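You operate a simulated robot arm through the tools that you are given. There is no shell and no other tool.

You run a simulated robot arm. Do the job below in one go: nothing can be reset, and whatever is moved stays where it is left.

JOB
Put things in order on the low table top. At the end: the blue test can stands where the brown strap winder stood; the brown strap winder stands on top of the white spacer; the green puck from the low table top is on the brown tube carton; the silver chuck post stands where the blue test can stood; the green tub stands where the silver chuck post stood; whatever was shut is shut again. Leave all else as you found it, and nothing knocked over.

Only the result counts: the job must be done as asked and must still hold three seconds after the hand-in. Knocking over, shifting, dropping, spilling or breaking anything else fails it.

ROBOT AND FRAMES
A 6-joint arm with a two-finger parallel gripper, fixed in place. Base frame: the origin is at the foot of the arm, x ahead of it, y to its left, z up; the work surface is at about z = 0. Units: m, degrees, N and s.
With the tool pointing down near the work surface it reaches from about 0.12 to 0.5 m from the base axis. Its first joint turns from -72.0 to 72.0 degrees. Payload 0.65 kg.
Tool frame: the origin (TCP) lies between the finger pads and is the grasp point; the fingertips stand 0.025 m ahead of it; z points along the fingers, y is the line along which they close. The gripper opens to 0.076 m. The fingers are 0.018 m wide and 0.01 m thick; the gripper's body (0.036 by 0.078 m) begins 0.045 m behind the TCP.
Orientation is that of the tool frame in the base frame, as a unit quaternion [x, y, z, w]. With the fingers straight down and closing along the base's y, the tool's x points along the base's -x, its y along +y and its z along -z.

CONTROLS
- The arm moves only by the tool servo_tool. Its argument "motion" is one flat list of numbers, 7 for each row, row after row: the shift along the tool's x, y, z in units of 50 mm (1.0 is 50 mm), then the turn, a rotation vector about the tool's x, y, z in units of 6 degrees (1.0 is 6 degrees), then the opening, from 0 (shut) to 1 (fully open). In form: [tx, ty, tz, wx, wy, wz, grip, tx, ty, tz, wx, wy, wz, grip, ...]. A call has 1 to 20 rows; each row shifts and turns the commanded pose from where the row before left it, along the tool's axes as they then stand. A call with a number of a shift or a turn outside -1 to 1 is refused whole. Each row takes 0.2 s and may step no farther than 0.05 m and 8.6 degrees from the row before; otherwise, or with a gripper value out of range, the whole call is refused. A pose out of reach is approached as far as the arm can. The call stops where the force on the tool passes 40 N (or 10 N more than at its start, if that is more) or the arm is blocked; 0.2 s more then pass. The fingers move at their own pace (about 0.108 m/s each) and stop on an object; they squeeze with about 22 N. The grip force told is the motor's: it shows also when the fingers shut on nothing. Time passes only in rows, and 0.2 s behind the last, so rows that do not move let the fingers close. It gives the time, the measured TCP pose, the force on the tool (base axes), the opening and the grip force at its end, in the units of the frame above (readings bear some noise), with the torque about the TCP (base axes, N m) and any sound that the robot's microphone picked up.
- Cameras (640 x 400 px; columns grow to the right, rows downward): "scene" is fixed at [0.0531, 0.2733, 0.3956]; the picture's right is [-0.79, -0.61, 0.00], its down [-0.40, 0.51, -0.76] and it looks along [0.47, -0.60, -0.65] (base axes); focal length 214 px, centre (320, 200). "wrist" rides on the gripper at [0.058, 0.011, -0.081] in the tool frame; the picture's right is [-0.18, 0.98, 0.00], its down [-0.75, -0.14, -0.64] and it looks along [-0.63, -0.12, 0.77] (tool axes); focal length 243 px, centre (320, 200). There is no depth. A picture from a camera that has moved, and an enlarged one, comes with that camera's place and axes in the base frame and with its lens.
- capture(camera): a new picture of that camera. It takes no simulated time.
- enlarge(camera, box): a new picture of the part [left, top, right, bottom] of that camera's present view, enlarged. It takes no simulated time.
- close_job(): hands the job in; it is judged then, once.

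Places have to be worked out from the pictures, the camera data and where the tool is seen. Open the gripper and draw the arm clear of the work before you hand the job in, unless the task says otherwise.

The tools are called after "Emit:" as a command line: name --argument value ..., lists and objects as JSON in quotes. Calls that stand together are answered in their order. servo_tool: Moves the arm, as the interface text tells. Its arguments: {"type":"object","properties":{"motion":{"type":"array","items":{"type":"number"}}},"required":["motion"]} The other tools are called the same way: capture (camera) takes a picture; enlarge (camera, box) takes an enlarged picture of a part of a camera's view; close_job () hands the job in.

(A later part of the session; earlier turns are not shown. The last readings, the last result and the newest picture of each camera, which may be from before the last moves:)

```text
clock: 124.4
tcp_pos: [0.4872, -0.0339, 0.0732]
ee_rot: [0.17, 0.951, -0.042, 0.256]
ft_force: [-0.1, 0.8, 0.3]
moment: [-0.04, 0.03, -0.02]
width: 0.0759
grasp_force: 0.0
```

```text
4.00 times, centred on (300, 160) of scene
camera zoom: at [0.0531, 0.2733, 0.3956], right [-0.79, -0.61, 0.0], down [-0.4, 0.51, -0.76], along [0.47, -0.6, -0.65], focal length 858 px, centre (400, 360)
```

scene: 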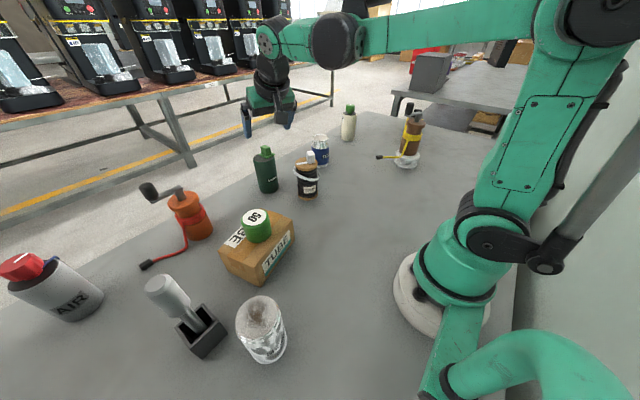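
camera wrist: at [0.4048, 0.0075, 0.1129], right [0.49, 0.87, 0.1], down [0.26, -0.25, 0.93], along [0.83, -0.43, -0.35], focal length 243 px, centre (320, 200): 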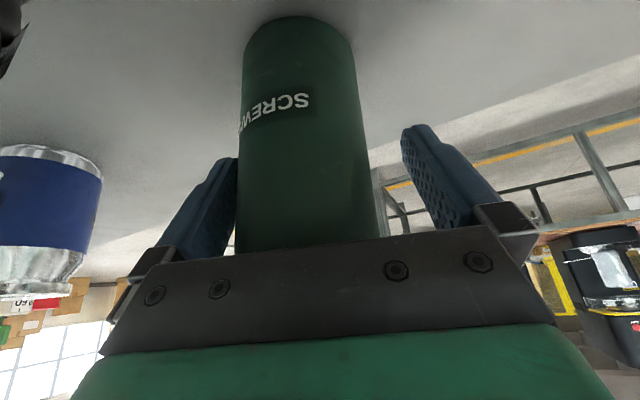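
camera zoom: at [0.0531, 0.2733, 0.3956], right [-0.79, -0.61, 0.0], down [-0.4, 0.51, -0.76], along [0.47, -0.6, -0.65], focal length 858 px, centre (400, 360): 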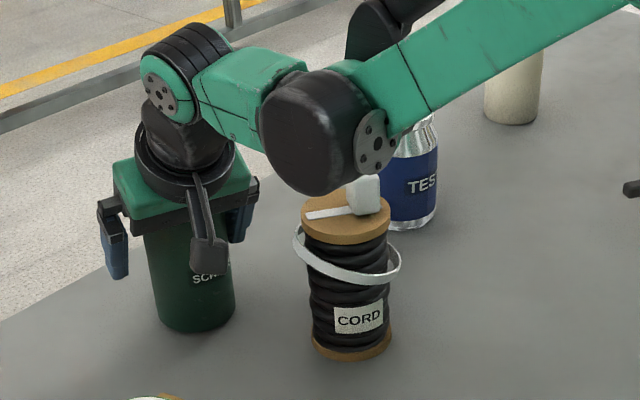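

The tub sits about 5 mm to the right of the gripper's centre. I shift right to centre it before closing.

Emit:
servo_tool --motion '[0, -0.05, 0, 0, 0, 0, 1, 0, -0.05, 0, 0, 0, 0, 1, 0, 0, 0, 0, 0, 0, 1]'

Emit:
capture --camera "wrist"

```text
clock: 125.2
tcp_pos: [0.4846, -0.0397, 0.0731]
ee_rot: [0.169, 0.951, -0.042, 0.257]
ft_force: [0.0, 0.6, 0.1]
moment: [0.0, 0.01, 0.01]
width: 0.0761
grasp_force: 0.1
```

```text
taken
camera wrist: at [0.4028, 0.0024, 0.1129], right [0.49, 0.87, 0.1], down [0.26, -0.25, 0.93], along [0.83, -0.43, -0.35], focal length 243 px, centre (320, 200)
```

wrist: 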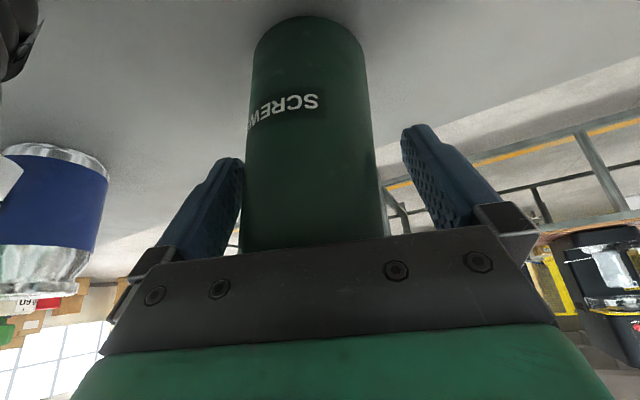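

Still about 3 mm off centre compared with the gripped can's picture; I shift 2.5 mm more and close.

Emit:
servo_tool --motion '[0, -0.05, 0, 0, 0, 0, 1, 0, 0, 0, 0, 0, 0, 1, 0, 0, 0, 0, 0, 0, 0, 0, 0, 0, 0, 0, 0, 0, 0, 0, 0, 0, 0, 0, 0, 0, 0, 0, 0, 0, 0, 0]'

Emit:
capture --camera "wrist"

```text
clock: 126.6
tcp_pos: [0.4845, -0.0411, 0.0733]
ee_rot: [0.169, 0.951, -0.042, 0.256]
ft_force: [1.9, 0.5, 1.3]
moment: [-0.02, -0.1, 0.0]
width: 0.0602
grasp_force: 21.7
```

```text
taken
camera wrist: at [0.4019, 0.0001, 0.1128], right [0.49, 0.87, 0.1], down [0.26, -0.25, 0.93], along [0.83, -0.43, -0.35], focal length 243 px, centre (320, 200)
```

wrist: 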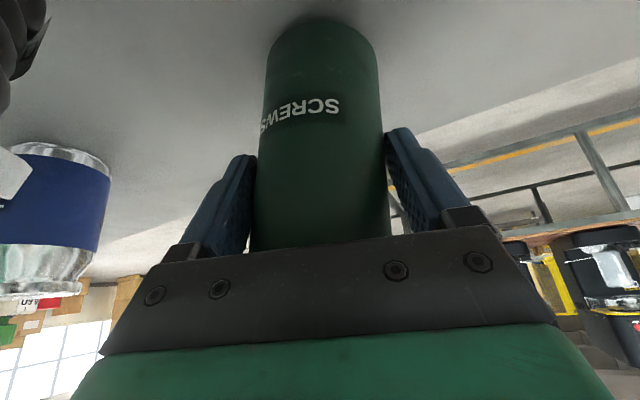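

After closing, the tub looks slightly rolled (its base shifted left more than its top). I open again and look before deciding.

Emit:
servo_tool --motion '[0, 0, 0, 0, 0, 0, 0.9, 0, 0, 0, 0, 0, 0, 1, 0, 0, 0, 0, 0, 0, 1]'

Emit:
capture --camera "wrist"

Emit:
enlarge --camera "scene" --box '[220, 110, 380, 210]'

```text
clock: 127.4
tcp_pos: [0.4836, -0.0412, 0.0726]
ee_rot: [0.17, 0.951, -0.042, 0.256]
ft_force: [-0.3, -0.2, 0.5]
moment: [-0.03, 0.0, 0.0]
width: 0.076
grasp_force: 0.0
```

```text
taken
camera wrist: at [0.4019, 0.0001, 0.1128], right [0.49, 0.87, 0.1], down [0.26, -0.25, 0.93], along [0.83, -0.43, -0.35], focal length 243 px, centre (320, 200)
```

wrist: 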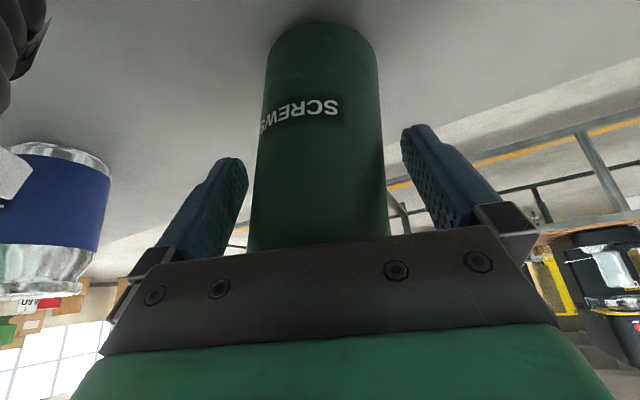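

```text
4.00 times, centred on (300, 160) of scene
camera zoom: at [0.0531, 0.2733, 0.3956], right [-0.79, -0.61, 0.0], down [-0.4, 0.51, -0.76], along [0.47, -0.6, -0.65], focal length 858 px, centre (400, 360)
```

zoom: 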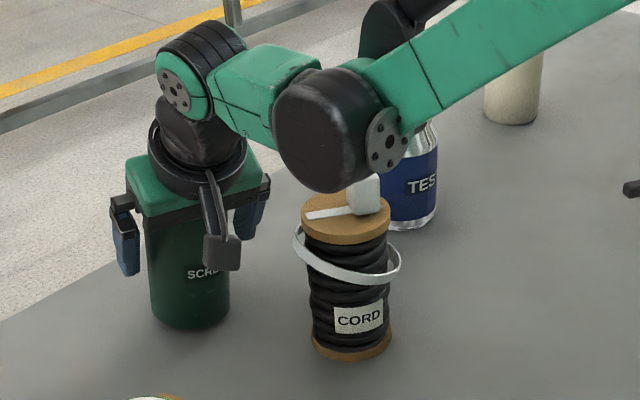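

I enlarge the wrist view to measure the tub's axis precisely.

Emit:
enlarge --camera "wrist" --box '[200, 0, 440, 250]'

Emit:
enlarge --camera "scene" --box '[235, 140, 315, 200]'

```text
1.60 times, centred on (320, 125) of wrist
camera zoom: at [0.4019, 0.0001, 0.1128], right [0.49, 0.87, 0.1], down [0.26, -0.25, 0.93], along [0.83, -0.43, -0.35], focal length 388 px, centre (320, 320)
```

zoom: 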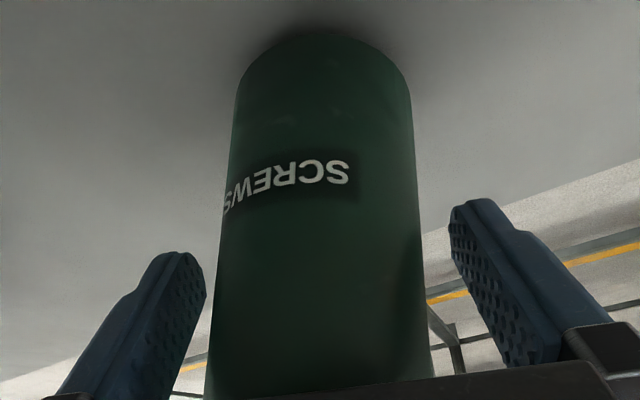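

```text
6.67 times, centred on (275, 170) of scene
camera zoom: at [0.0531, 0.2733, 0.3956], right [-0.79, -0.61, 0.0], down [-0.4, 0.51, -0.76], along [0.47, -0.6, -0.65], focal length 1430 px, centre (620, 400)
```

zoom: 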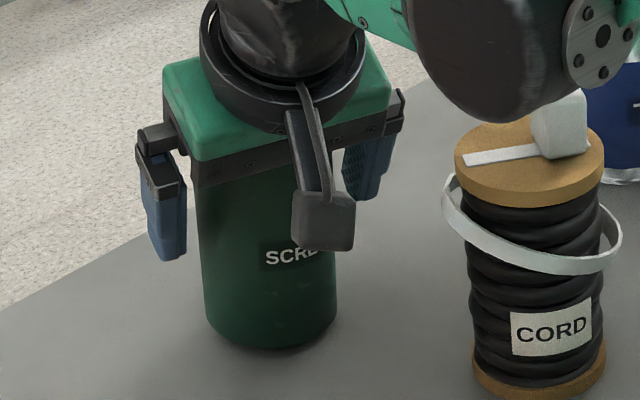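

The tub leans a few degrees, probably touched by the gripper near its lid knob. I retreat slowly along the tool axis so it settles upright.

Emit:
servo_tool --motion '[0, 0, -0.04, 0, 0, 0, 1, 0, 0, -0.06, 0, 0, 0, 1, 0, 0, -0.1, 0, 0, 0, 1, 0, 0, -0.15, 0, 0, 0, 1, 0, 0, -0.2, 0, 0, 0, 1, 0, 0, -0.3, 0, 0, 0, 1, 0, 0, -0.4, 0, 0, 0, 1, 0, 0, 0, 0, 0, 0, 1]'

Emit:
capture --camera "wrist"

Emit:
enlarge --camera "scene" --box '[235, 120, 331, 200]'

```text
clock: 129.2
tcp_pos: [0.4541, -0.0308, 0.1268]
ee_rot: [0.17, 0.951, -0.043, 0.256]
ft_force: [-0.4, 0.0, -0.6]
moment: [-0.02, -0.02, 0.0]
width: 0.0758
grasp_force: 0.0
```

```text
taken
camera wrist: at [0.3719, 0.0108, 0.1671], right [0.49, 0.87, 0.1], down [0.26, -0.25, 0.93], along [0.83, -0.43, -0.35], focal length 243 px, centre (320, 200)
```

wrist: 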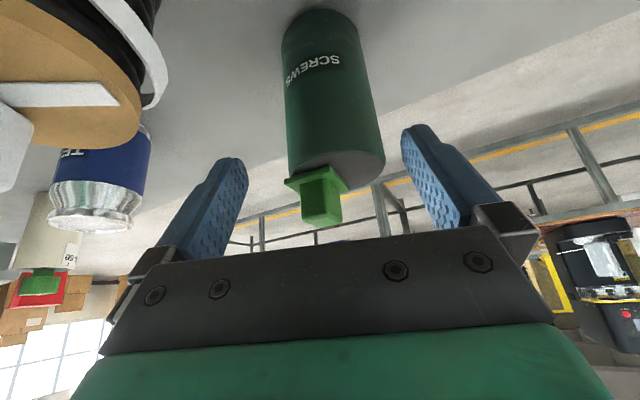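

```text
5.00 times, centred on (283, 160) of scene
camera zoom: at [0.0531, 0.2733, 0.3956], right [-0.79, -0.61, 0.0], down [-0.4, 0.51, -0.76], along [0.47, -0.6, -0.65], focal length 1072 px, centre (505, 400)
```

zoom: 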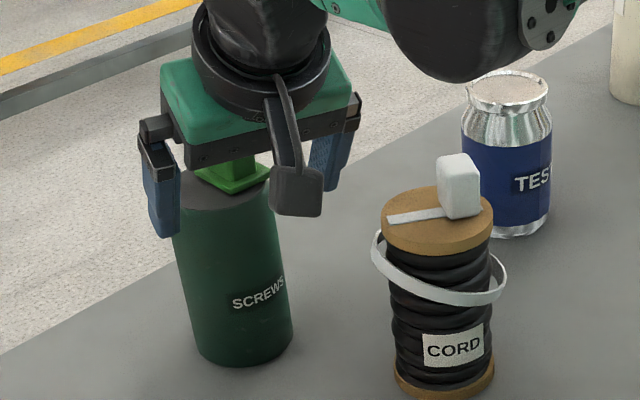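

The tub stands upright again at about (0.497,-0.037), and the gripper body is evidently a bit lower than modelled. I retreat more, turn the approach to -40 degrees (knob on the far side), and will grip higher at z of about 0.085.

Emit:
servo_tool --motion '[0, 0, -0.5, 0, 0, 0, 1, 0, 0, -0.6, 0, 0, 0, 1, 0, 0, -0.5, 0, 0, 0, 1, 0, 0, 0, 0.417, 0, 0.722, 1, 0, 0, 0, 0.417, 0, 0.722, 1, 0, 0, 0, 0.417, 0, 0.722, 1, 0, 0, 0, 0.417, 0, 0.722, 1, -0.003, 0.365, 0.083, 0, 0, 0, 1, -0.003, 0.365, 0.083, 0, 0, 0, 1, 0, 0, 0, 0, 0, 0, 1]'

Emit:
capture --camera "wrist"

Emit:
enlarge --camera "scene" --box '[235, 120, 331, 200]'

```text
clock: 131.4
tcp_pos: [0.4436, 0.0082, 0.1896]
ee_rot: [0.332, 0.907, -0.085, 0.243]
ft_force: [0.4, 0.0, 0.4]
moment: [-0.02, 0.02, 0.02]
width: 0.0758
grasp_force: 0.1
```

```text
taken
camera wrist: at [0.3808, 0.0748, 0.2297], right [0.75, 0.65, 0.1], down [0.16, -0.33, 0.93], along [0.64, -0.69, -0.35], focal length 243 px, centre (320, 200)
```

wrist: 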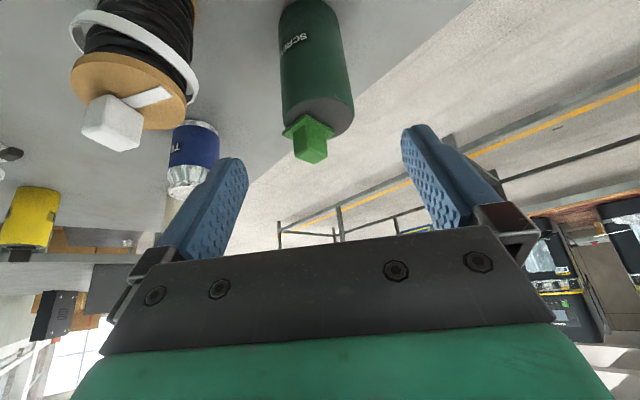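

```text
5.00 times, centred on (283, 160) of scene
camera zoom: at [0.0531, 0.2733, 0.3956], right [-0.79, -0.61, 0.0], down [-0.4, 0.51, -0.76], along [0.47, -0.6, -0.65], focal length 1072 px, centre (505, 400)
```

zoom: 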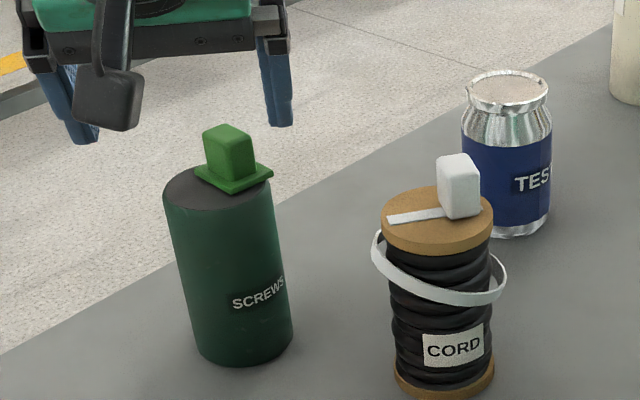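

The tub is well lined up, about 3 mm to the right. I correct that and advance 80 mm along the tool axis.

Emit:
servo_tool --motion '[0, -0.03, 0.5, 0, 0, 0, 1, 0, -0.02, 0.6, 0, 0, 0, 1, 0, 0, 0.5, 0, 0, 0, 1, 0, 0, 0, 0, 0, 0, 1]'

Emit:
capture --camera "wrist"

Emit:
enlarge --camera "scene" --box '[235, 120, 331, 200]'

```text
clock: 132.4
tcp_pos: [0.4737, -0.0202, 0.121]
ee_rot: [0.332, 0.907, -0.085, 0.244]
ft_force: [0.5, -0.2, -0.7]
moment: [-0.01, -0.02, -0.02]
width: 0.0759
grasp_force: 0.0
```

```text
taken
camera wrist: at [0.4104, 0.0468, 0.1609], right [0.75, 0.65, 0.1], down [0.16, -0.33, 0.93], along [0.64, -0.69, -0.35], focal length 243 px, centre (320, 200)
```

wrist: 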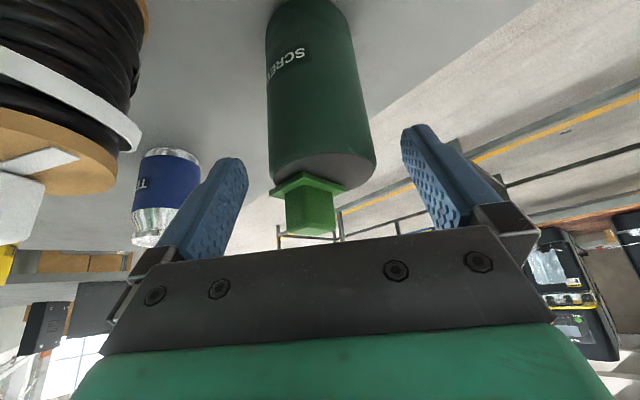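

```text
5.00 times, centred on (283, 160) of scene
camera zoom: at [0.0531, 0.2733, 0.3956], right [-0.79, -0.61, 0.0], down [-0.4, 0.51, -0.76], along [0.47, -0.6, -0.65], focal length 1072 px, centre (505, 400)
```

zoom: 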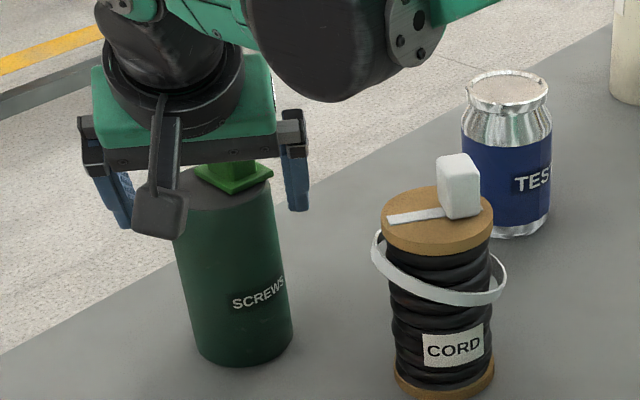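

A steeper tilt clears the knob and rim better, so I tilt to 40 degrees here and then move diagonally to the grip point (out 19 mm, down 46 mm) in small rows.

Emit:
servo_tool --motion '[0, 0, 0, 0, -0.8, 0, 1, 0, 0, 0, 0, -0.867, 0, 1, 0.075, 0, 0.237, 0, 0, 0, 1, 0.075, 0, 0.237, 0, 0, 0, 1, 0, 0, 0, 0, 0, 0, 1]'

Emit:
capture --camera "wrist"

Emit:
enlarge --camera "scene" --box '[235, 120, 331, 200]'

```text
clock: 133.6
tcp_pos: [0.4792, -0.0266, 0.0966]
ee_rot: [0.323, 0.883, -0.114, 0.321]
ft_force: [0.0, -0.5, 0.1]
moment: [0.03, -0.02, -0.02]
width: 0.0761
grasp_force: 0.0
```

```text
taken
camera wrist: at [0.4126, 0.0448, 0.1208], right [0.74, 0.66, 0.12], down [0.03, -0.22, 0.98], along [0.67, -0.72, -0.18], focal length 243 px, centre (320, 200)
```

wrist: 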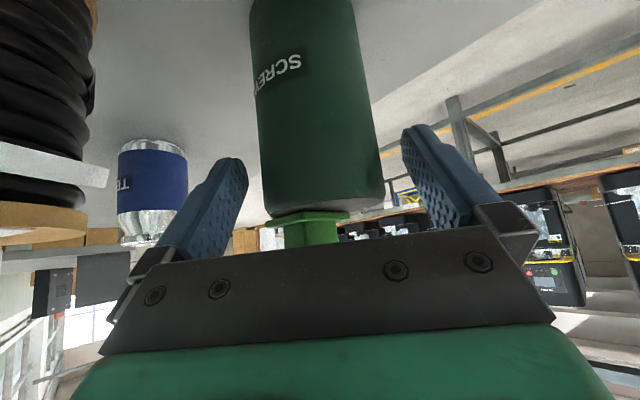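

```text
5.00 times, centred on (283, 160) of scene
camera zoom: at [0.0531, 0.2733, 0.3956], right [-0.79, -0.61, 0.0], down [-0.4, 0.51, -0.76], along [0.47, -0.6, -0.65], focal length 1072 px, centre (505, 400)
```

zoom: 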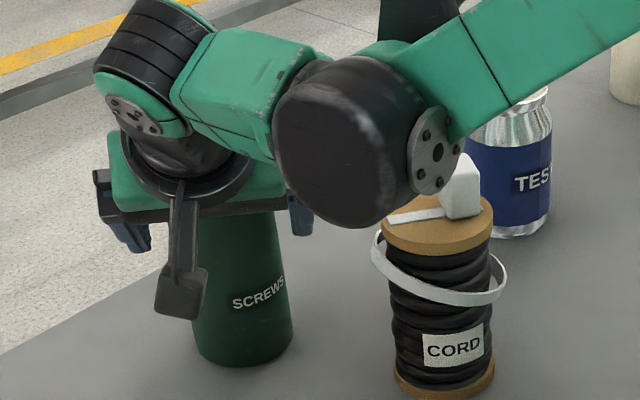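

Aligned laterally and clear. I move the last bit (out 10 mm, down 16 mm).

Emit:
servo_tool --motion '[0.017, 0, 0.094, 0, 0, 0, 1, 0.017, 0, 0.094, 0, 0, 0, 1, 0.017, 0, 0.094, 0, 0, 0, 1, 0.017, 0, 0.094, 0, 0, 0, 1, 0, 0, 0, 0, 0, 0, 1]'

Emit:
capture --camera "wrist"

Emit:
enlarge --camera "scene" --box '[235, 120, 331, 200]'

```text
clock: 134.8
tcp_pos: [0.4855, -0.0317, 0.0803]
ee_rot: [0.323, 0.883, -0.113, 0.322]
ft_force: [-0.6, -0.1, -0.2]
moment: [0.02, 0.0, 0.0]
width: 0.0761
grasp_force: 0.0
```

```text
taken
camera wrist: at [0.4198, 0.0388, 0.1042], right [0.74, 0.66, 0.13], down [0.03, -0.22, 0.98], along [0.67, -0.72, -0.18], focal length 243 px, centre (320, 200)
```

wrist: 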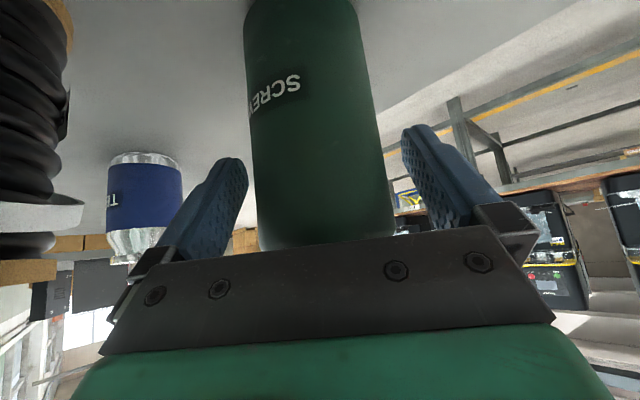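

```text
5.00 times, centred on (283, 160) of scene
camera zoom: at [0.0531, 0.2733, 0.3956], right [-0.79, -0.61, 0.0], down [-0.4, 0.51, -0.76], along [0.47, -0.6, -0.65], focal length 1072 px, centre (505, 400)
```

zoom: 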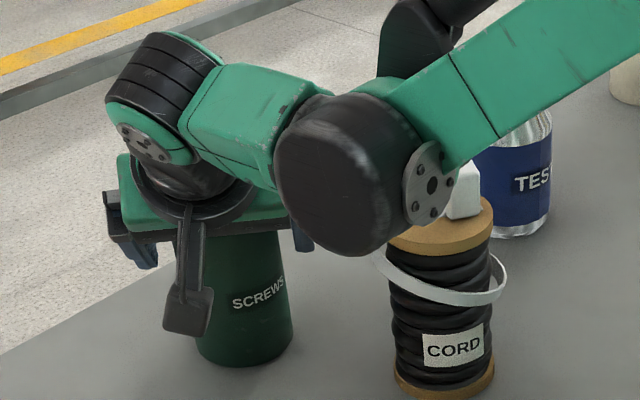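

Spool and tub are undisturbed. I close the gripper on the tub.

Emit:
servo_tool --motion '[0, 0, 0, 0, 0, 0, 0, 0, 0, 0, 0, 0, 0, 0, 0, 0, 0, 0, 0, 0, 0, 0, 0, 0, 0, 0, 0, 0]'

Emit:
capture --camera "wrist"

Emit:
enlarge --camera "scene" --box '[235, 120, 331, 200]'

```text
clock: 135.8
tcp_pos: [0.4874, -0.0316, 0.0812]
ee_rot: [0.323, 0.882, -0.114, 0.323]
ft_force: [1.1, -1.1, 3.1]
moment: [-0.22, -0.01, 0.02]
width: 0.0575
grasp_force: 22.5
```

```text
taken
camera wrist: at [0.4198, 0.0388, 0.1044], right [0.74, 0.66, 0.12], down [0.03, -0.22, 0.98], along [0.67, -0.72, -0.18], focal length 243 px, centre (320, 200)
```

wrist: 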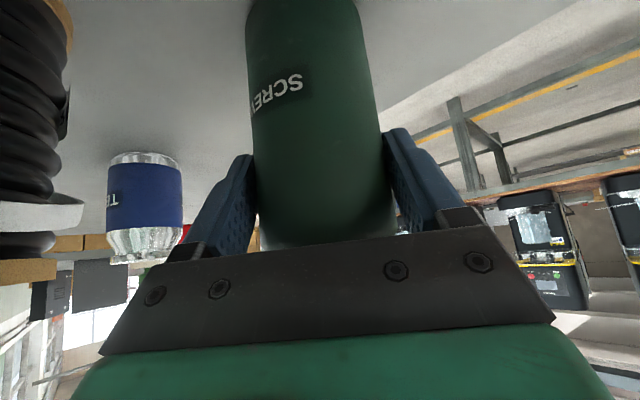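

```text
5.00 times, centred on (283, 160) of scene
camera zoom: at [0.0531, 0.2733, 0.3956], right [-0.79, -0.61, 0.0], down [-0.4, 0.51, -0.76], along [0.47, -0.6, -0.65], focal length 1072 px, centre (505, 400)
```

zoom: 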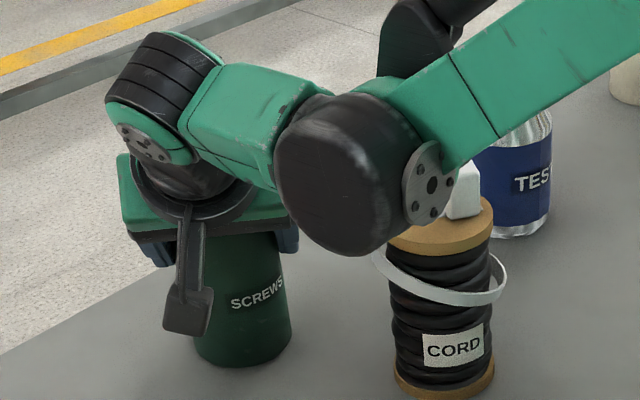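

Gripped at 0.0575. I lift slowly by 10 mm and check.

Emit:
servo_tool --motion '[-0.026, 0, -0.031, 0, 0, 0, 0, -0.032, 0, -0.038, 0, 0, 0, 0, -0.039, 0, -0.046, 0, 0, 0, 0, -0.039, 0, -0.046, 0, 0, 0, 0, 0, 0, 0, 0, 0, 0, 0]'

Emit:
capture --camera "wrist"

Emit:
enlarge --camera "scene" --box '[235, 120, 331, 200]'

```text
clock: 137.0
tcp_pos: [0.4867, -0.0312, 0.0912]
ee_rot: [0.323, 0.883, -0.114, 0.322]
ft_force: [-0.6, 0.2, -2.1]
moment: [0.02, 0.0, 0.01]
width: 0.0571
grasp_force: 22.1
```

```text
taken
camera wrist: at [0.4196, 0.039, 0.1146], right [0.74, 0.66, 0.12], down [0.03, -0.22, 0.98], along [0.67, -0.72, -0.18], focal length 243 px, centre (320, 200)
```

wrist: 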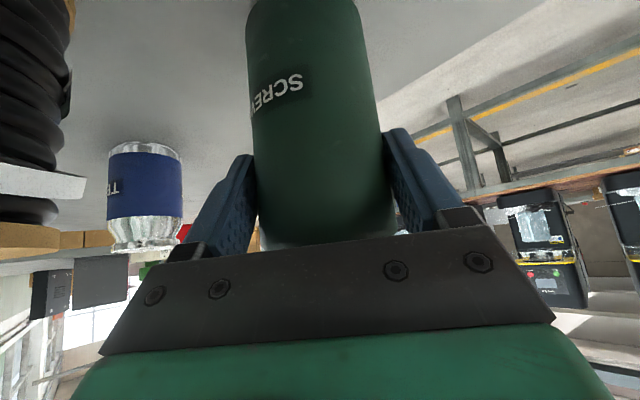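

```text
5.00 times, centred on (283, 160) of scene
camera zoom: at [0.0531, 0.2733, 0.3956], right [-0.79, -0.61, 0.0], down [-0.4, 0.51, -0.76], along [0.47, -0.6, -0.65], focal length 1072 px, centre (505, 400)
```

zoom: 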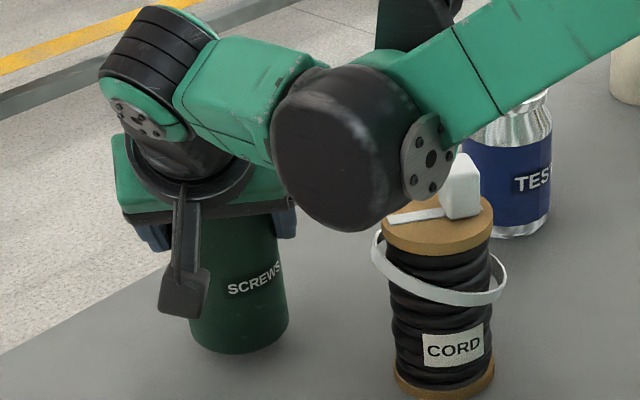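

The tub is held upright and off the table. I lift it to z of about 0.17.

Emit:
servo_tool --motion '[-0.064, 0, -0.077, 0, 0, 0, 0, -0.129, 0, -0.153, 0, 0, 0, 0, -0.193, 0, -0.23, 0, 0, 0, 0, -0.225, 0, -0.268, 0, 0, 0, 0, -0.193, 0, -0.23, 0, 0, 0, 0, -0.129, 0, -0.153, 0, 0, 0, 0, -0.096, 0, -0.115, 0, 0, 0, 0, 0, 0, 0, 0, 0, 0, 0]'

Emit:
capture --camera "wrist"

Emit:
capture --camera "scene"

```text
clock: 138.8
tcp_pos: [0.4858, -0.032, 0.1716]
ee_rot: [0.324, 0.883, -0.114, 0.321]
ft_force: [0.7, 0.1, -1.5]
moment: [0.0, 0.01, 0.01]
width: 0.0574
grasp_force: 22.1
```

```text
taken
camera wrist: at [0.4196, 0.0382, 0.1951], right [0.74, 0.66, 0.12], down [0.03, -0.22, 0.98], along [0.67, -0.72, -0.18], focal length 243 px, centre (320, 200)
```

wrist: 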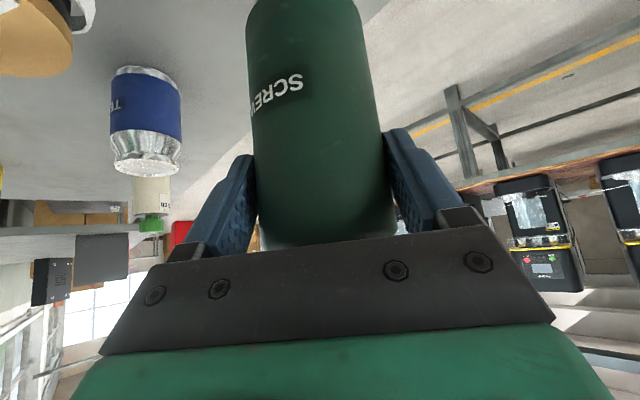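

```text
taken
```

scene: 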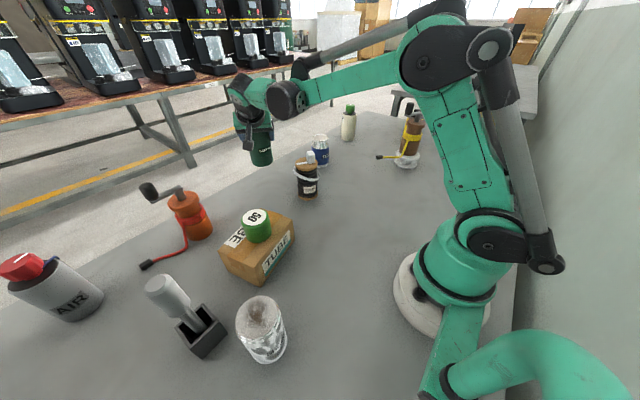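

Clear of the table. I move inward, away from the spool, and rise further.

Emit:
servo_tool --motion '[0.044, -0.015, -0.168, 0, 0, 0, 0, 0.088, -0.03, -0.335, 0, 0, 0, 0, 0.088, -0.03, -0.335, 0, 0, 0, 0, 0.088, -0.03, -0.335, 0, 0, 0, 0, 0.073, -0.2, -0.388, 0, 0, 0, 0, 0.073, -0.258, -0.388, 0, 0, 0, 0, 0.073, -0.258, -0.388, 0, 0, 0, 0, 0.073, -0.258, -0.388, 0, 0, 0, 0, 0.036, -0.12, -0.19, 0, 0, 0, 0, 0, 0, 0, 0, 0, 0, 0]'

Emit:
capture --camera "scene"

Emit:
capture --camera "wrist"

```text
clock: 141.0
tcp_pos: [0.3565, -0.0027, 0.2626]
ee_rot: [0.322, 0.883, -0.114, 0.322]
ft_force: [-0.5, 0.2, -1.0]
moment: [0.04, 0.02, 0.0]
width: 0.0574
grasp_force: 21.5
```

```text
taken
```

scene: 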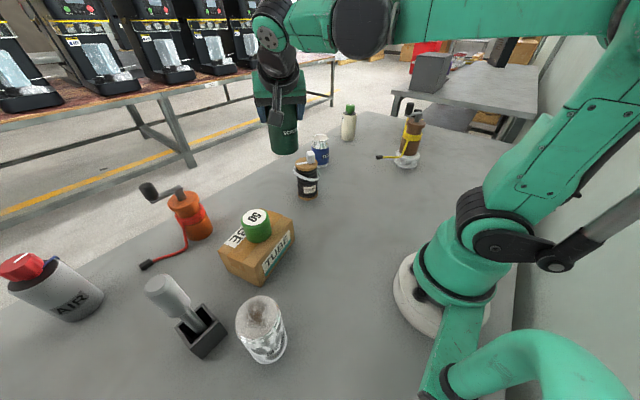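

```text
taken
camera wrist: at [0.2902, 0.0676, 0.2862], right [0.74, 0.66, 0.12], down [0.03, -0.22, 0.98], along [0.67, -0.72, -0.18], focal length 243 px, centre (320, 200)
```

wrist: 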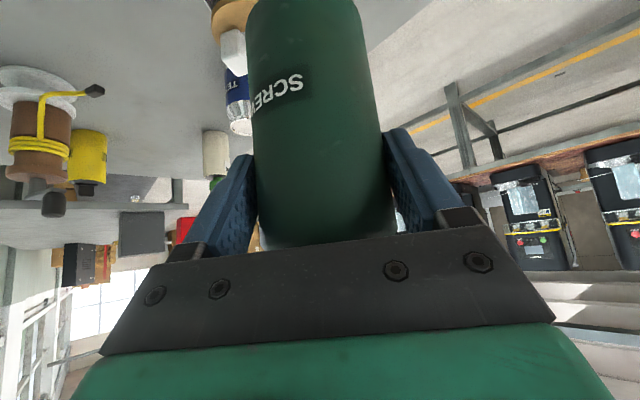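

The tub is high and safe. I turn the tool yaw in place, then swing round to bearing 37 degrees.

Emit:
servo_tool --motion '[0, 0, 0, -0.322, 0, -0.383, 0, 0, 0, 0, -0.697, 0, -0.83, 0, 0, 0, 0, -0.697, 0, -0.83, 0, 0, 0, 0, -0.697, 0, -0.83, 0, 0, 0, 0, -0.697, 0, -0.83, 0, 0, 0, 0, -0.697, 0, -0.83, 0, 0, 0, 0, -0.504, 0, -0.6, 0, 0.01, 0.311, -0.009, -0.3, 0, -0.358, 0, 0.021, 0.622, -0.017, -0.6, 0, -0.715, 0, 0.021, 0.622, -0.017, -0.6, 0, -0.715, 0, 0.021, 0.622, -0.017, -0.6, 0, -0.715, 0, 0.021, 0.622, -0.017, -0.6, 0, -0.715, 0, 0.021, 0.622, -0.017, -0.6, 0, -0.715, 0, 0.021, 0.622, -0.017, -0.6, 0, -0.715, 0, 0.01, 0.311, -0.009, -0.3, 0, -0.358, 0, 0.01, 0.311, -0.009, -0.3, 0, -0.358, 0, 0, 0, 0, 0, 0, 0, 0]'

Emit:
capture --camera "scene"

Emit:
capture --camera "wrist"

```text
clock: 144.6
tcp_pos: [0.2748, 0.2098, 0.2636]
ee_rot: [-0.338, 0.876, 0.126, 0.321]
ft_force: [-0.5, 0.2, -1.8]
moment: [-0.01, 0.01, -0.03]
width: 0.0573
grasp_force: 22.1
```

```text
taken
```

scene: 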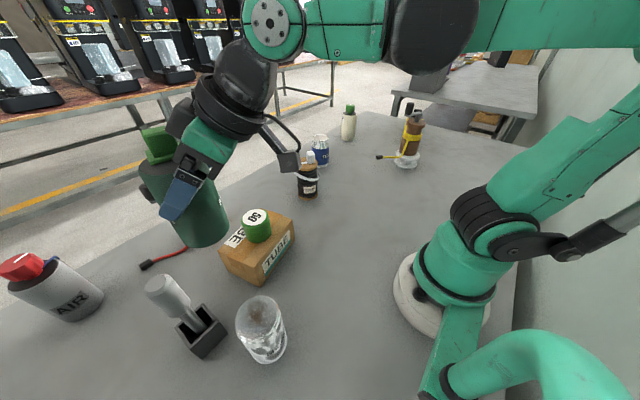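

```text
taken
camera wrist: at [0.1961, 0.1534, 0.2861], right [-0.56, 0.82, 0.12], down [0.21, 0.0, 0.98], along [0.8, 0.57, -0.17], focal length 243 px, centre (320, 200)
```

wrist: 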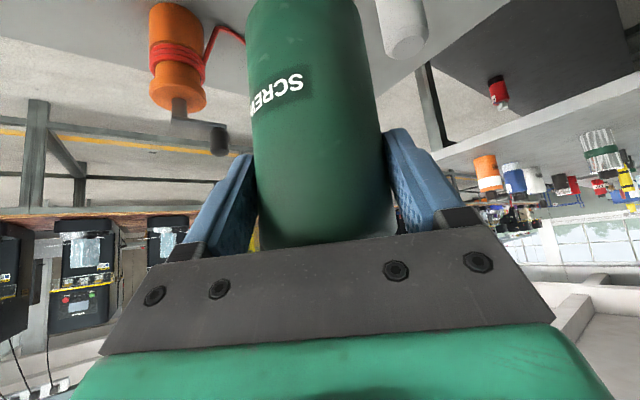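

The tub is held well. I move outward past the pestle at height, then diagonally down towards the chuck's old spot.

Emit:
servo_tool --motion '[-0.15, -0.05, 0.126, 0, 0, 0, 0, -0.27, -0.06, 0.226, 0, 0, 0, 0, -0.27, -0.06, 0.226, 0, 0, 0, 0, -0.229, -0.06, 0.194, 0, 0, 0, 0, 0.026, 0, 0.25, 0, 0, 0, 0, 0.052, 0, 0.5, 0, 0, 0, 0, 0.057, 0, 0.55, 0, 0, 0, 0, 0.046, 0, 0.45, 0, 0, 0, 0, 0.03, 0, 0.293, 0, 0, 0, 0, 0, 0, 0, 0, 0, 0, 0]'

Emit:
capture --camera "scene"

Emit:
capture --camera "wrist"

```text
clock: 146.8
tcp_pos: [0.3697, 0.2814, 0.1791]
ee_rot: [-0.338, 0.876, 0.124, 0.322]
ft_force: [0.4, -0.5, -1.4]
moment: [-0.02, -0.01, 0.02]
width: 0.0572
grasp_force: 21.9
```

```text
taken
```

scene: 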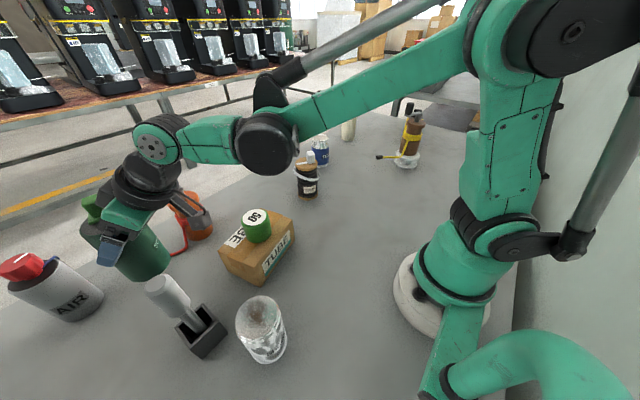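

```text
taken
camera wrist: at [0.2907, 0.2247, 0.2013], right [-0.56, 0.82, 0.12], down [0.21, 0.0, 0.98], along [0.8, 0.57, -0.17], focal length 243 px, centre (320, 200)
```

wrist: 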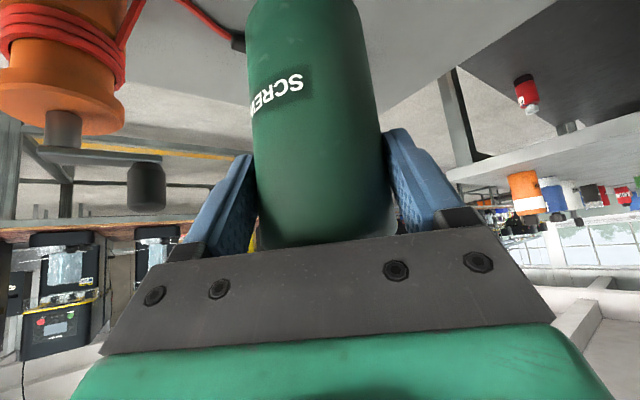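

The tub is over the chuck's old spot, and the arm looks clear of the puck and pestle. I lower it to about 1 cm above the table.

Emit:
servo_tool --motion '[0.064, 0, 0.077, 0, 0, 0, 0, 0.161, 0, 0.192, 0, 0, 0, 0, 0.225, 0, 0.268, 0, 0, 0, 0, 0.225, 0, 0.268, 0, 0, 0, 0, 0.193, 0, 0.23, 0, 0, 0, 0, 0.161, 0, 0.192, 0, 0, 0, 0, 0.09, 0, 0.107, 0, 0, 0, 0, 0, 0, 0, 0, 0, 0, 0]'

Emit:
capture --camera "scene"

Emit:
capture --camera "wrist"

```text
clock: 148.6
tcp_pos: [0.3692, 0.2814, 0.0925]
ee_rot: [-0.338, 0.876, 0.126, 0.321]
ft_force: [-0.5, -0.1, -2.5]
moment: [-0.02, 0.0, 0.02]
width: 0.0572
grasp_force: 22.6
```

```text
taken
```

scene: 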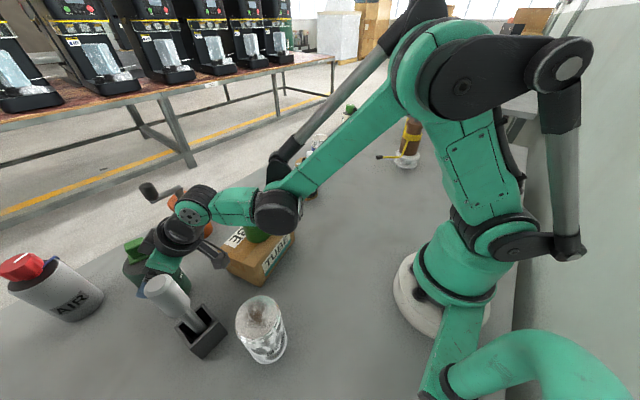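

```text
taken
camera wrist: at [0.2917, 0.225, 0.1142], right [-0.56, 0.82, 0.12], down [0.21, 0.0, 0.98], along [0.8, 0.57, -0.17], focal length 243 px, centre (320, 200)
```

wrist: 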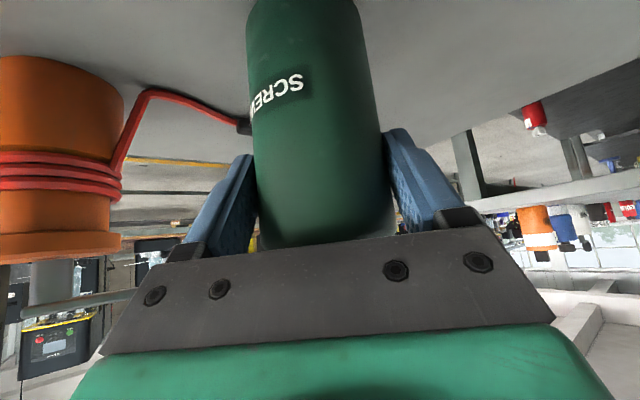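

I check the forearm joint against the puck before the last centimetre.

Emit:
enlarge --camera "scene" --box '[200, 180, 320, 290]'

Emit:
enlarge --camera "scene" --box '[110, 180, 250, 310]'

```text
3.64 times, centred on (260, 235) of scene
camera zoom: at [0.0531, 0.2733, 0.3956], right [-0.79, -0.61, 0.0], down [-0.4, 0.51, -0.76], along [0.47, -0.6, -0.65], focal length 780 px, centre (538, 73)
```

zoom: 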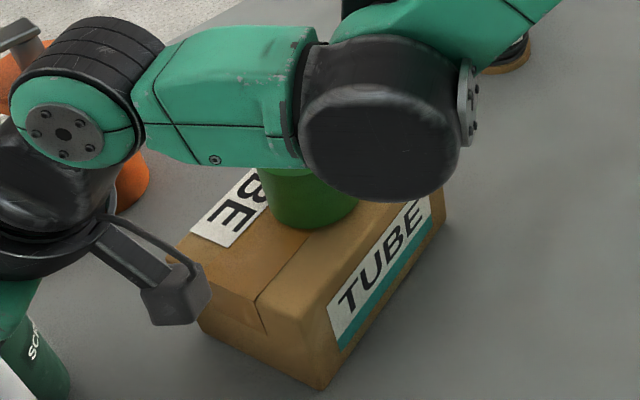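

```text
3.08 times, centred on (180, 245) of scene
camera zoom: at [0.0531, 0.2733, 0.3956], right [-0.79, -0.61, 0.0], down [-0.4, 0.51, -0.76], along [0.47, -0.6, -0.65], focal length 660 px, centre (751, 62)
```

zoom: 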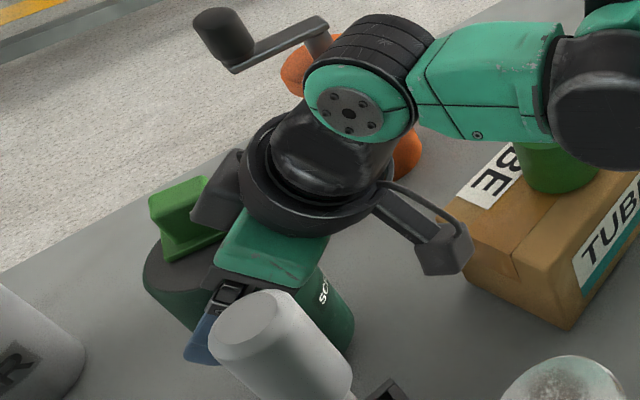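

The arm link is well above the puck (about 4–5 cm). I lower the tub in fine steps.

Emit:
servo_tool --motion '[0.039, 0, 0.046, 0, 0, 0, 0, 0.039, 0, 0.046, 0, 0, 0, 0, 0.026, 0, 0.031, 0, 0, 0, 0, 0.013, 0, 0.015, 0, 0, 0, 0, 0.013, 0, 0.015, 0, 0, 0, 0]'

```text
clock: 149.8
tcp_pos: [0.3698, 0.2824, 0.0817]
ee_rot: [-0.337, 0.876, 0.125, 0.322]
ft_force: [0.5, 0.6, -1.2]
moment: [-0.04, 0.02, 0.0]
width: 0.0569
grasp_force: 22.0
```

Near contact; I continue in 0.8 mm steps.

Emit:
servo_tool --motion '[0.01, 0, 0.012, 0, 0, 0, 0, 0.01, 0, 0.012, 0, 0, 0, 0]'

```text
clock: 150.4
tcp_pos: [0.3712, 0.2823, 0.081]
ee_rot: [-0.337, 0.876, 0.124, 0.322]
ft_force: [-1.7, -0.9, 17.2]
moment: [-0.34, -0.09, -0.01]
width: 0.0572
grasp_force: 21.8
```

Contact at z of about 0.081. I release and rise straight up.

Emit:
servo_tool --motion '[-0.006, 0, -0.007, 0, 0, 0, 0, 0, 0, 0, 0, 0, 0, 0.8, 0, 0, 0, 0, 0, 0, 1, 0, 0, 0, 0, 0, 0, 1, 0, 0, 0, 0, 0, 0, 1]'

Emit:
capture --camera "wrist"

```text
clock: 151.6
tcp_pos: [0.3692, 0.2831, 0.0805]
ee_rot: [-0.337, 0.876, 0.125, 0.321]
ft_force: [-0.4, 0.4, 0.8]
moment: [0.0, -0.03, 0.0]
width: 0.0758
grasp_force: 0.0
```

```text
taken
camera wrist: at [0.2913, 0.2252, 0.1035], right [-0.56, 0.82, 0.12], down [0.21, 0.0, 0.98], along [0.8, 0.57, -0.17], focal length 243 px, centre (320, 200)
```

wrist: 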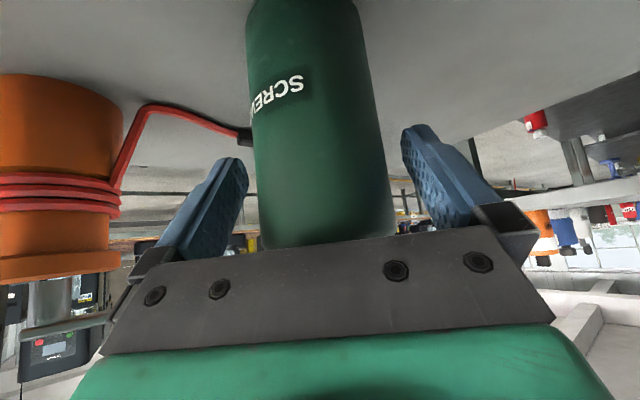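

The tub stands freely. I slide back a little and rise vertically.

Emit:
servo_tool --motion '[0, 0, -0.08, 0, 0, 0, 1, 0, 0, -0.15, 0, 0, 0, 1, -0.129, 0, -0.153, 0, 0, 0, 1, -0.257, 0, -0.306, 0, 0, 0, 1, -0.386, 0, -0.46, 0, 0, 0, 1, -0.386, 0, -0.46, 0, 0, 0, 1, -0.257, 0, -0.306, 0, 0, 0, 1, 0, 0, 0, 0, 0, 0, 1]'

Emit:
capture --camera "wrist"

Emit:
capture --camera "scene"

```text
clock: 153.4
tcp_pos: [0.3635, 0.2763, 0.1981]
ee_rot: [-0.338, 0.875, 0.126, 0.322]
ft_force: [0.5, 0.1, -0.1]
moment: [-0.01, -0.03, 0.03]
width: 0.076
grasp_force: 0.1
```

```text
taken
camera wrist: at [0.2855, 0.2192, 0.2224], right [-0.56, 0.82, 0.12], down [0.21, 0.0, 0.98], along [0.8, 0.57, -0.17], focal length 243 px, centre (320, 200)
```

wrist: 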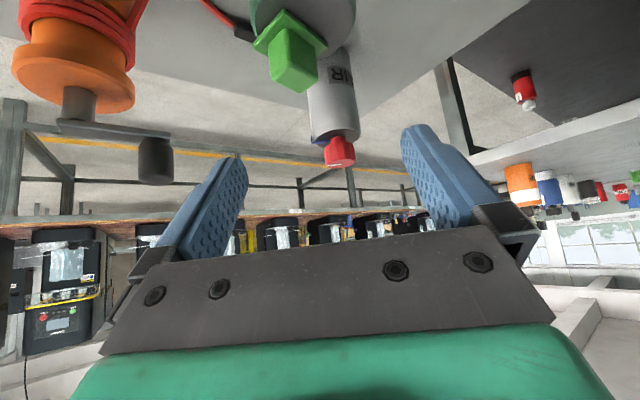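

```text
taken
```

scene: 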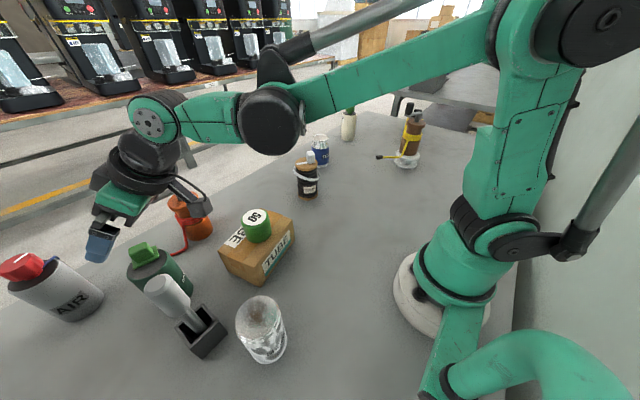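

The tub stands where the chuck post stood. I raise the arm and draw it back to a neutral pose clear of the work.

Emit:
servo_tool --motion '[-0.386, 0, -0.46, 0, 0, 0, 1, -0.386, 0, -0.46, 0, 0, 0, 1, 0.613, 0, -0.514, 0, 0, 0, 1, 0.613, 0, -0.514, 0, 0, 0, 1, 0.613, 0, -0.514, 0, 0, 0, 1, 0, 0, 0, 0, 1, 0, 1, 0, 0, 0, 0, 1, 0, 1, 0, 0, 0, 0, 1, 0, 1, 0, 0, 0, 0, 1, 0, 1, 0, 0, 0, 0, 1, 0, 1, 0, 0, 0, 0, 1, 0, 1, 0, 0, 0, 0, 0.67, 0, 1, 0, -0.6, 0, 0, 0, 1, 1, 0, -0.6, 0, 0, 0, 1, 1, 0, -0.6, 0, 0, 0, 1, 1, 0, -0.6, 0, 0, 0, 1, 1, 0, -0.6, 0, 0, 0, 1, 1, 0, -0.6, 0, 0, 0, 1, 1]'

Emit:
capture --camera "scene"

Emit:
capture --camera "wrist"

```text
clock: 157.2
tcp_pos: [0.3554, 0.0384, 0.2574]
ee_rot: [-0.053, 0.999, 0.002, 0.002]
ft_force: [0.5, 1.0, 0.6]
moment: [-0.01, -0.01, -0.05]
width: 0.076
grasp_force: 0.1
```

```text
taken
```

scene: 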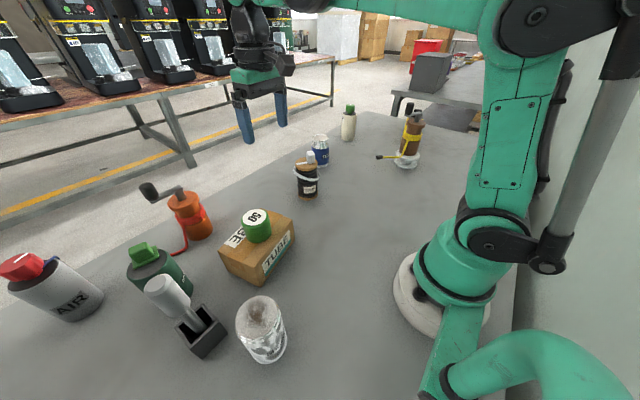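

```text
taken
camera wrist: at [0.2959, 0.0417, 0.3372], right [0.08, 1.0, 0.01], down [0.76, -0.06, 0.65], along [0.64, -0.05, -0.76], focal length 243 px, centre (320, 200)
```

wrist: 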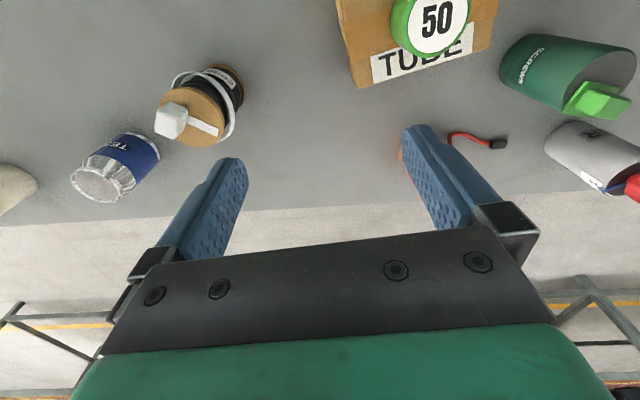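

The arm is clear. I enlarge the final scene to verify that everything stands as it should.

Emit:
enlarge --camera "scene" --box '[240, 100, 440, 225]'

Emit:
enlarge --camera "scene" --box '[100, 180, 310, 370]'

Emit:
enlarge --camera "wrist" --box '[40, 40, 280, 220]'

```text
3.20 times, centred on (340, 162) of scene
camera zoom: at [0.0531, 0.2733, 0.3956], right [-0.79, -0.61, 0.0], down [-0.4, 0.51, -0.76], along [0.47, -0.6, -0.65], focal length 686 px, centre (256, 320)
```

zoom: 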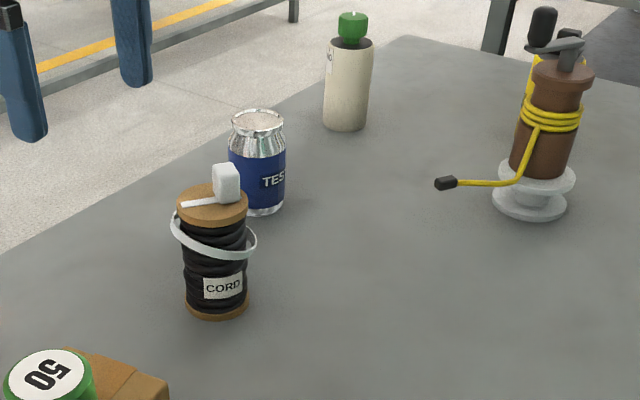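

```text
2.11 times, centred on (205, 275) of scene
camera zoom: at [0.0531, 0.2733, 0.3956], right [-0.79, -0.61, 0.0], down [-0.4, 0.51, -0.76], along [0.47, -0.6, -0.65], focal length 452 px, centre (562, 42)
```

zoom: 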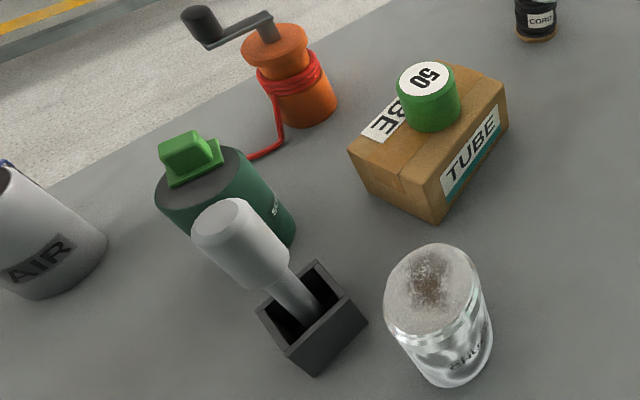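

```text
2.22 times, centred on (160, 130) of wrist
camera zoom: at [0.2959, 0.0417, 0.3372], right [0.08, 1.0, 0.01], down [0.76, -0.06, 0.65], along [0.64, -0.05, -0.76], focal length 539 px, centre (676, 356)
```

zoom: 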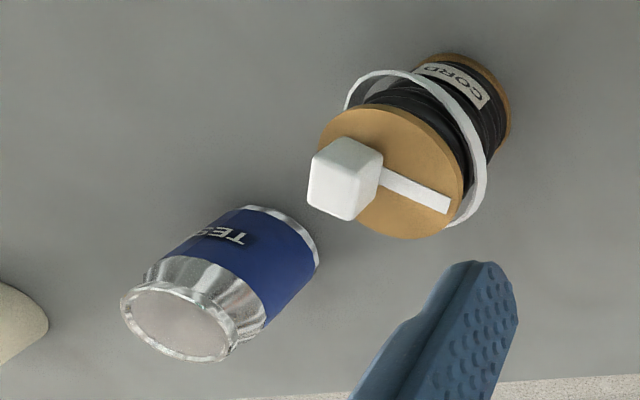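

I compare the chuck post's base with the can's former base using the same enlargement as before.

Emit:
enlarge --camera "scene" --box '[220, 280, 316, 370]'

Emit:
enlarge --camera "scene" --box '[110, 230, 230, 305]'

```text
4.44 times, centred on (268, 325) of scene
camera zoom: at [0.0531, 0.2733, 0.3956], right [-0.79, -0.61, 0.0], down [-0.4, 0.51, -0.76], along [0.47, -0.6, -0.65], focal length 953 px, centre (551, -356)
```

zoom: 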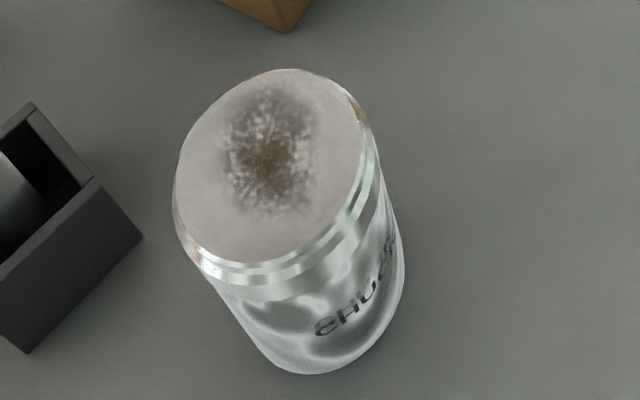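

```text
5.33 times, centred on (170, 268) of scene
camera zoom: at [0.0531, 0.2733, 0.3956], right [-0.79, -0.61, 0.0], down [-0.4, 0.51, -0.76], along [0.47, -0.6, -0.65], focal length 1144 px, centre (1120, -160)
```

zoom: 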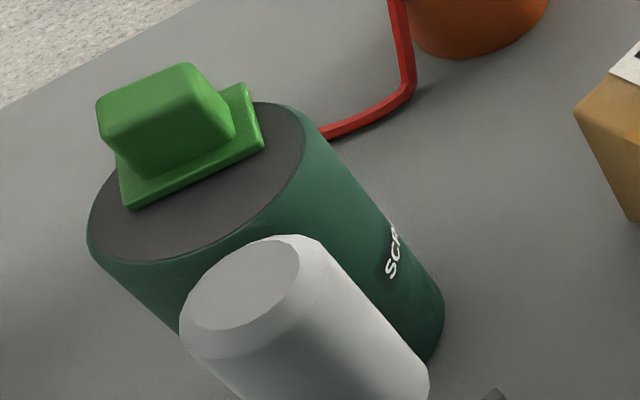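

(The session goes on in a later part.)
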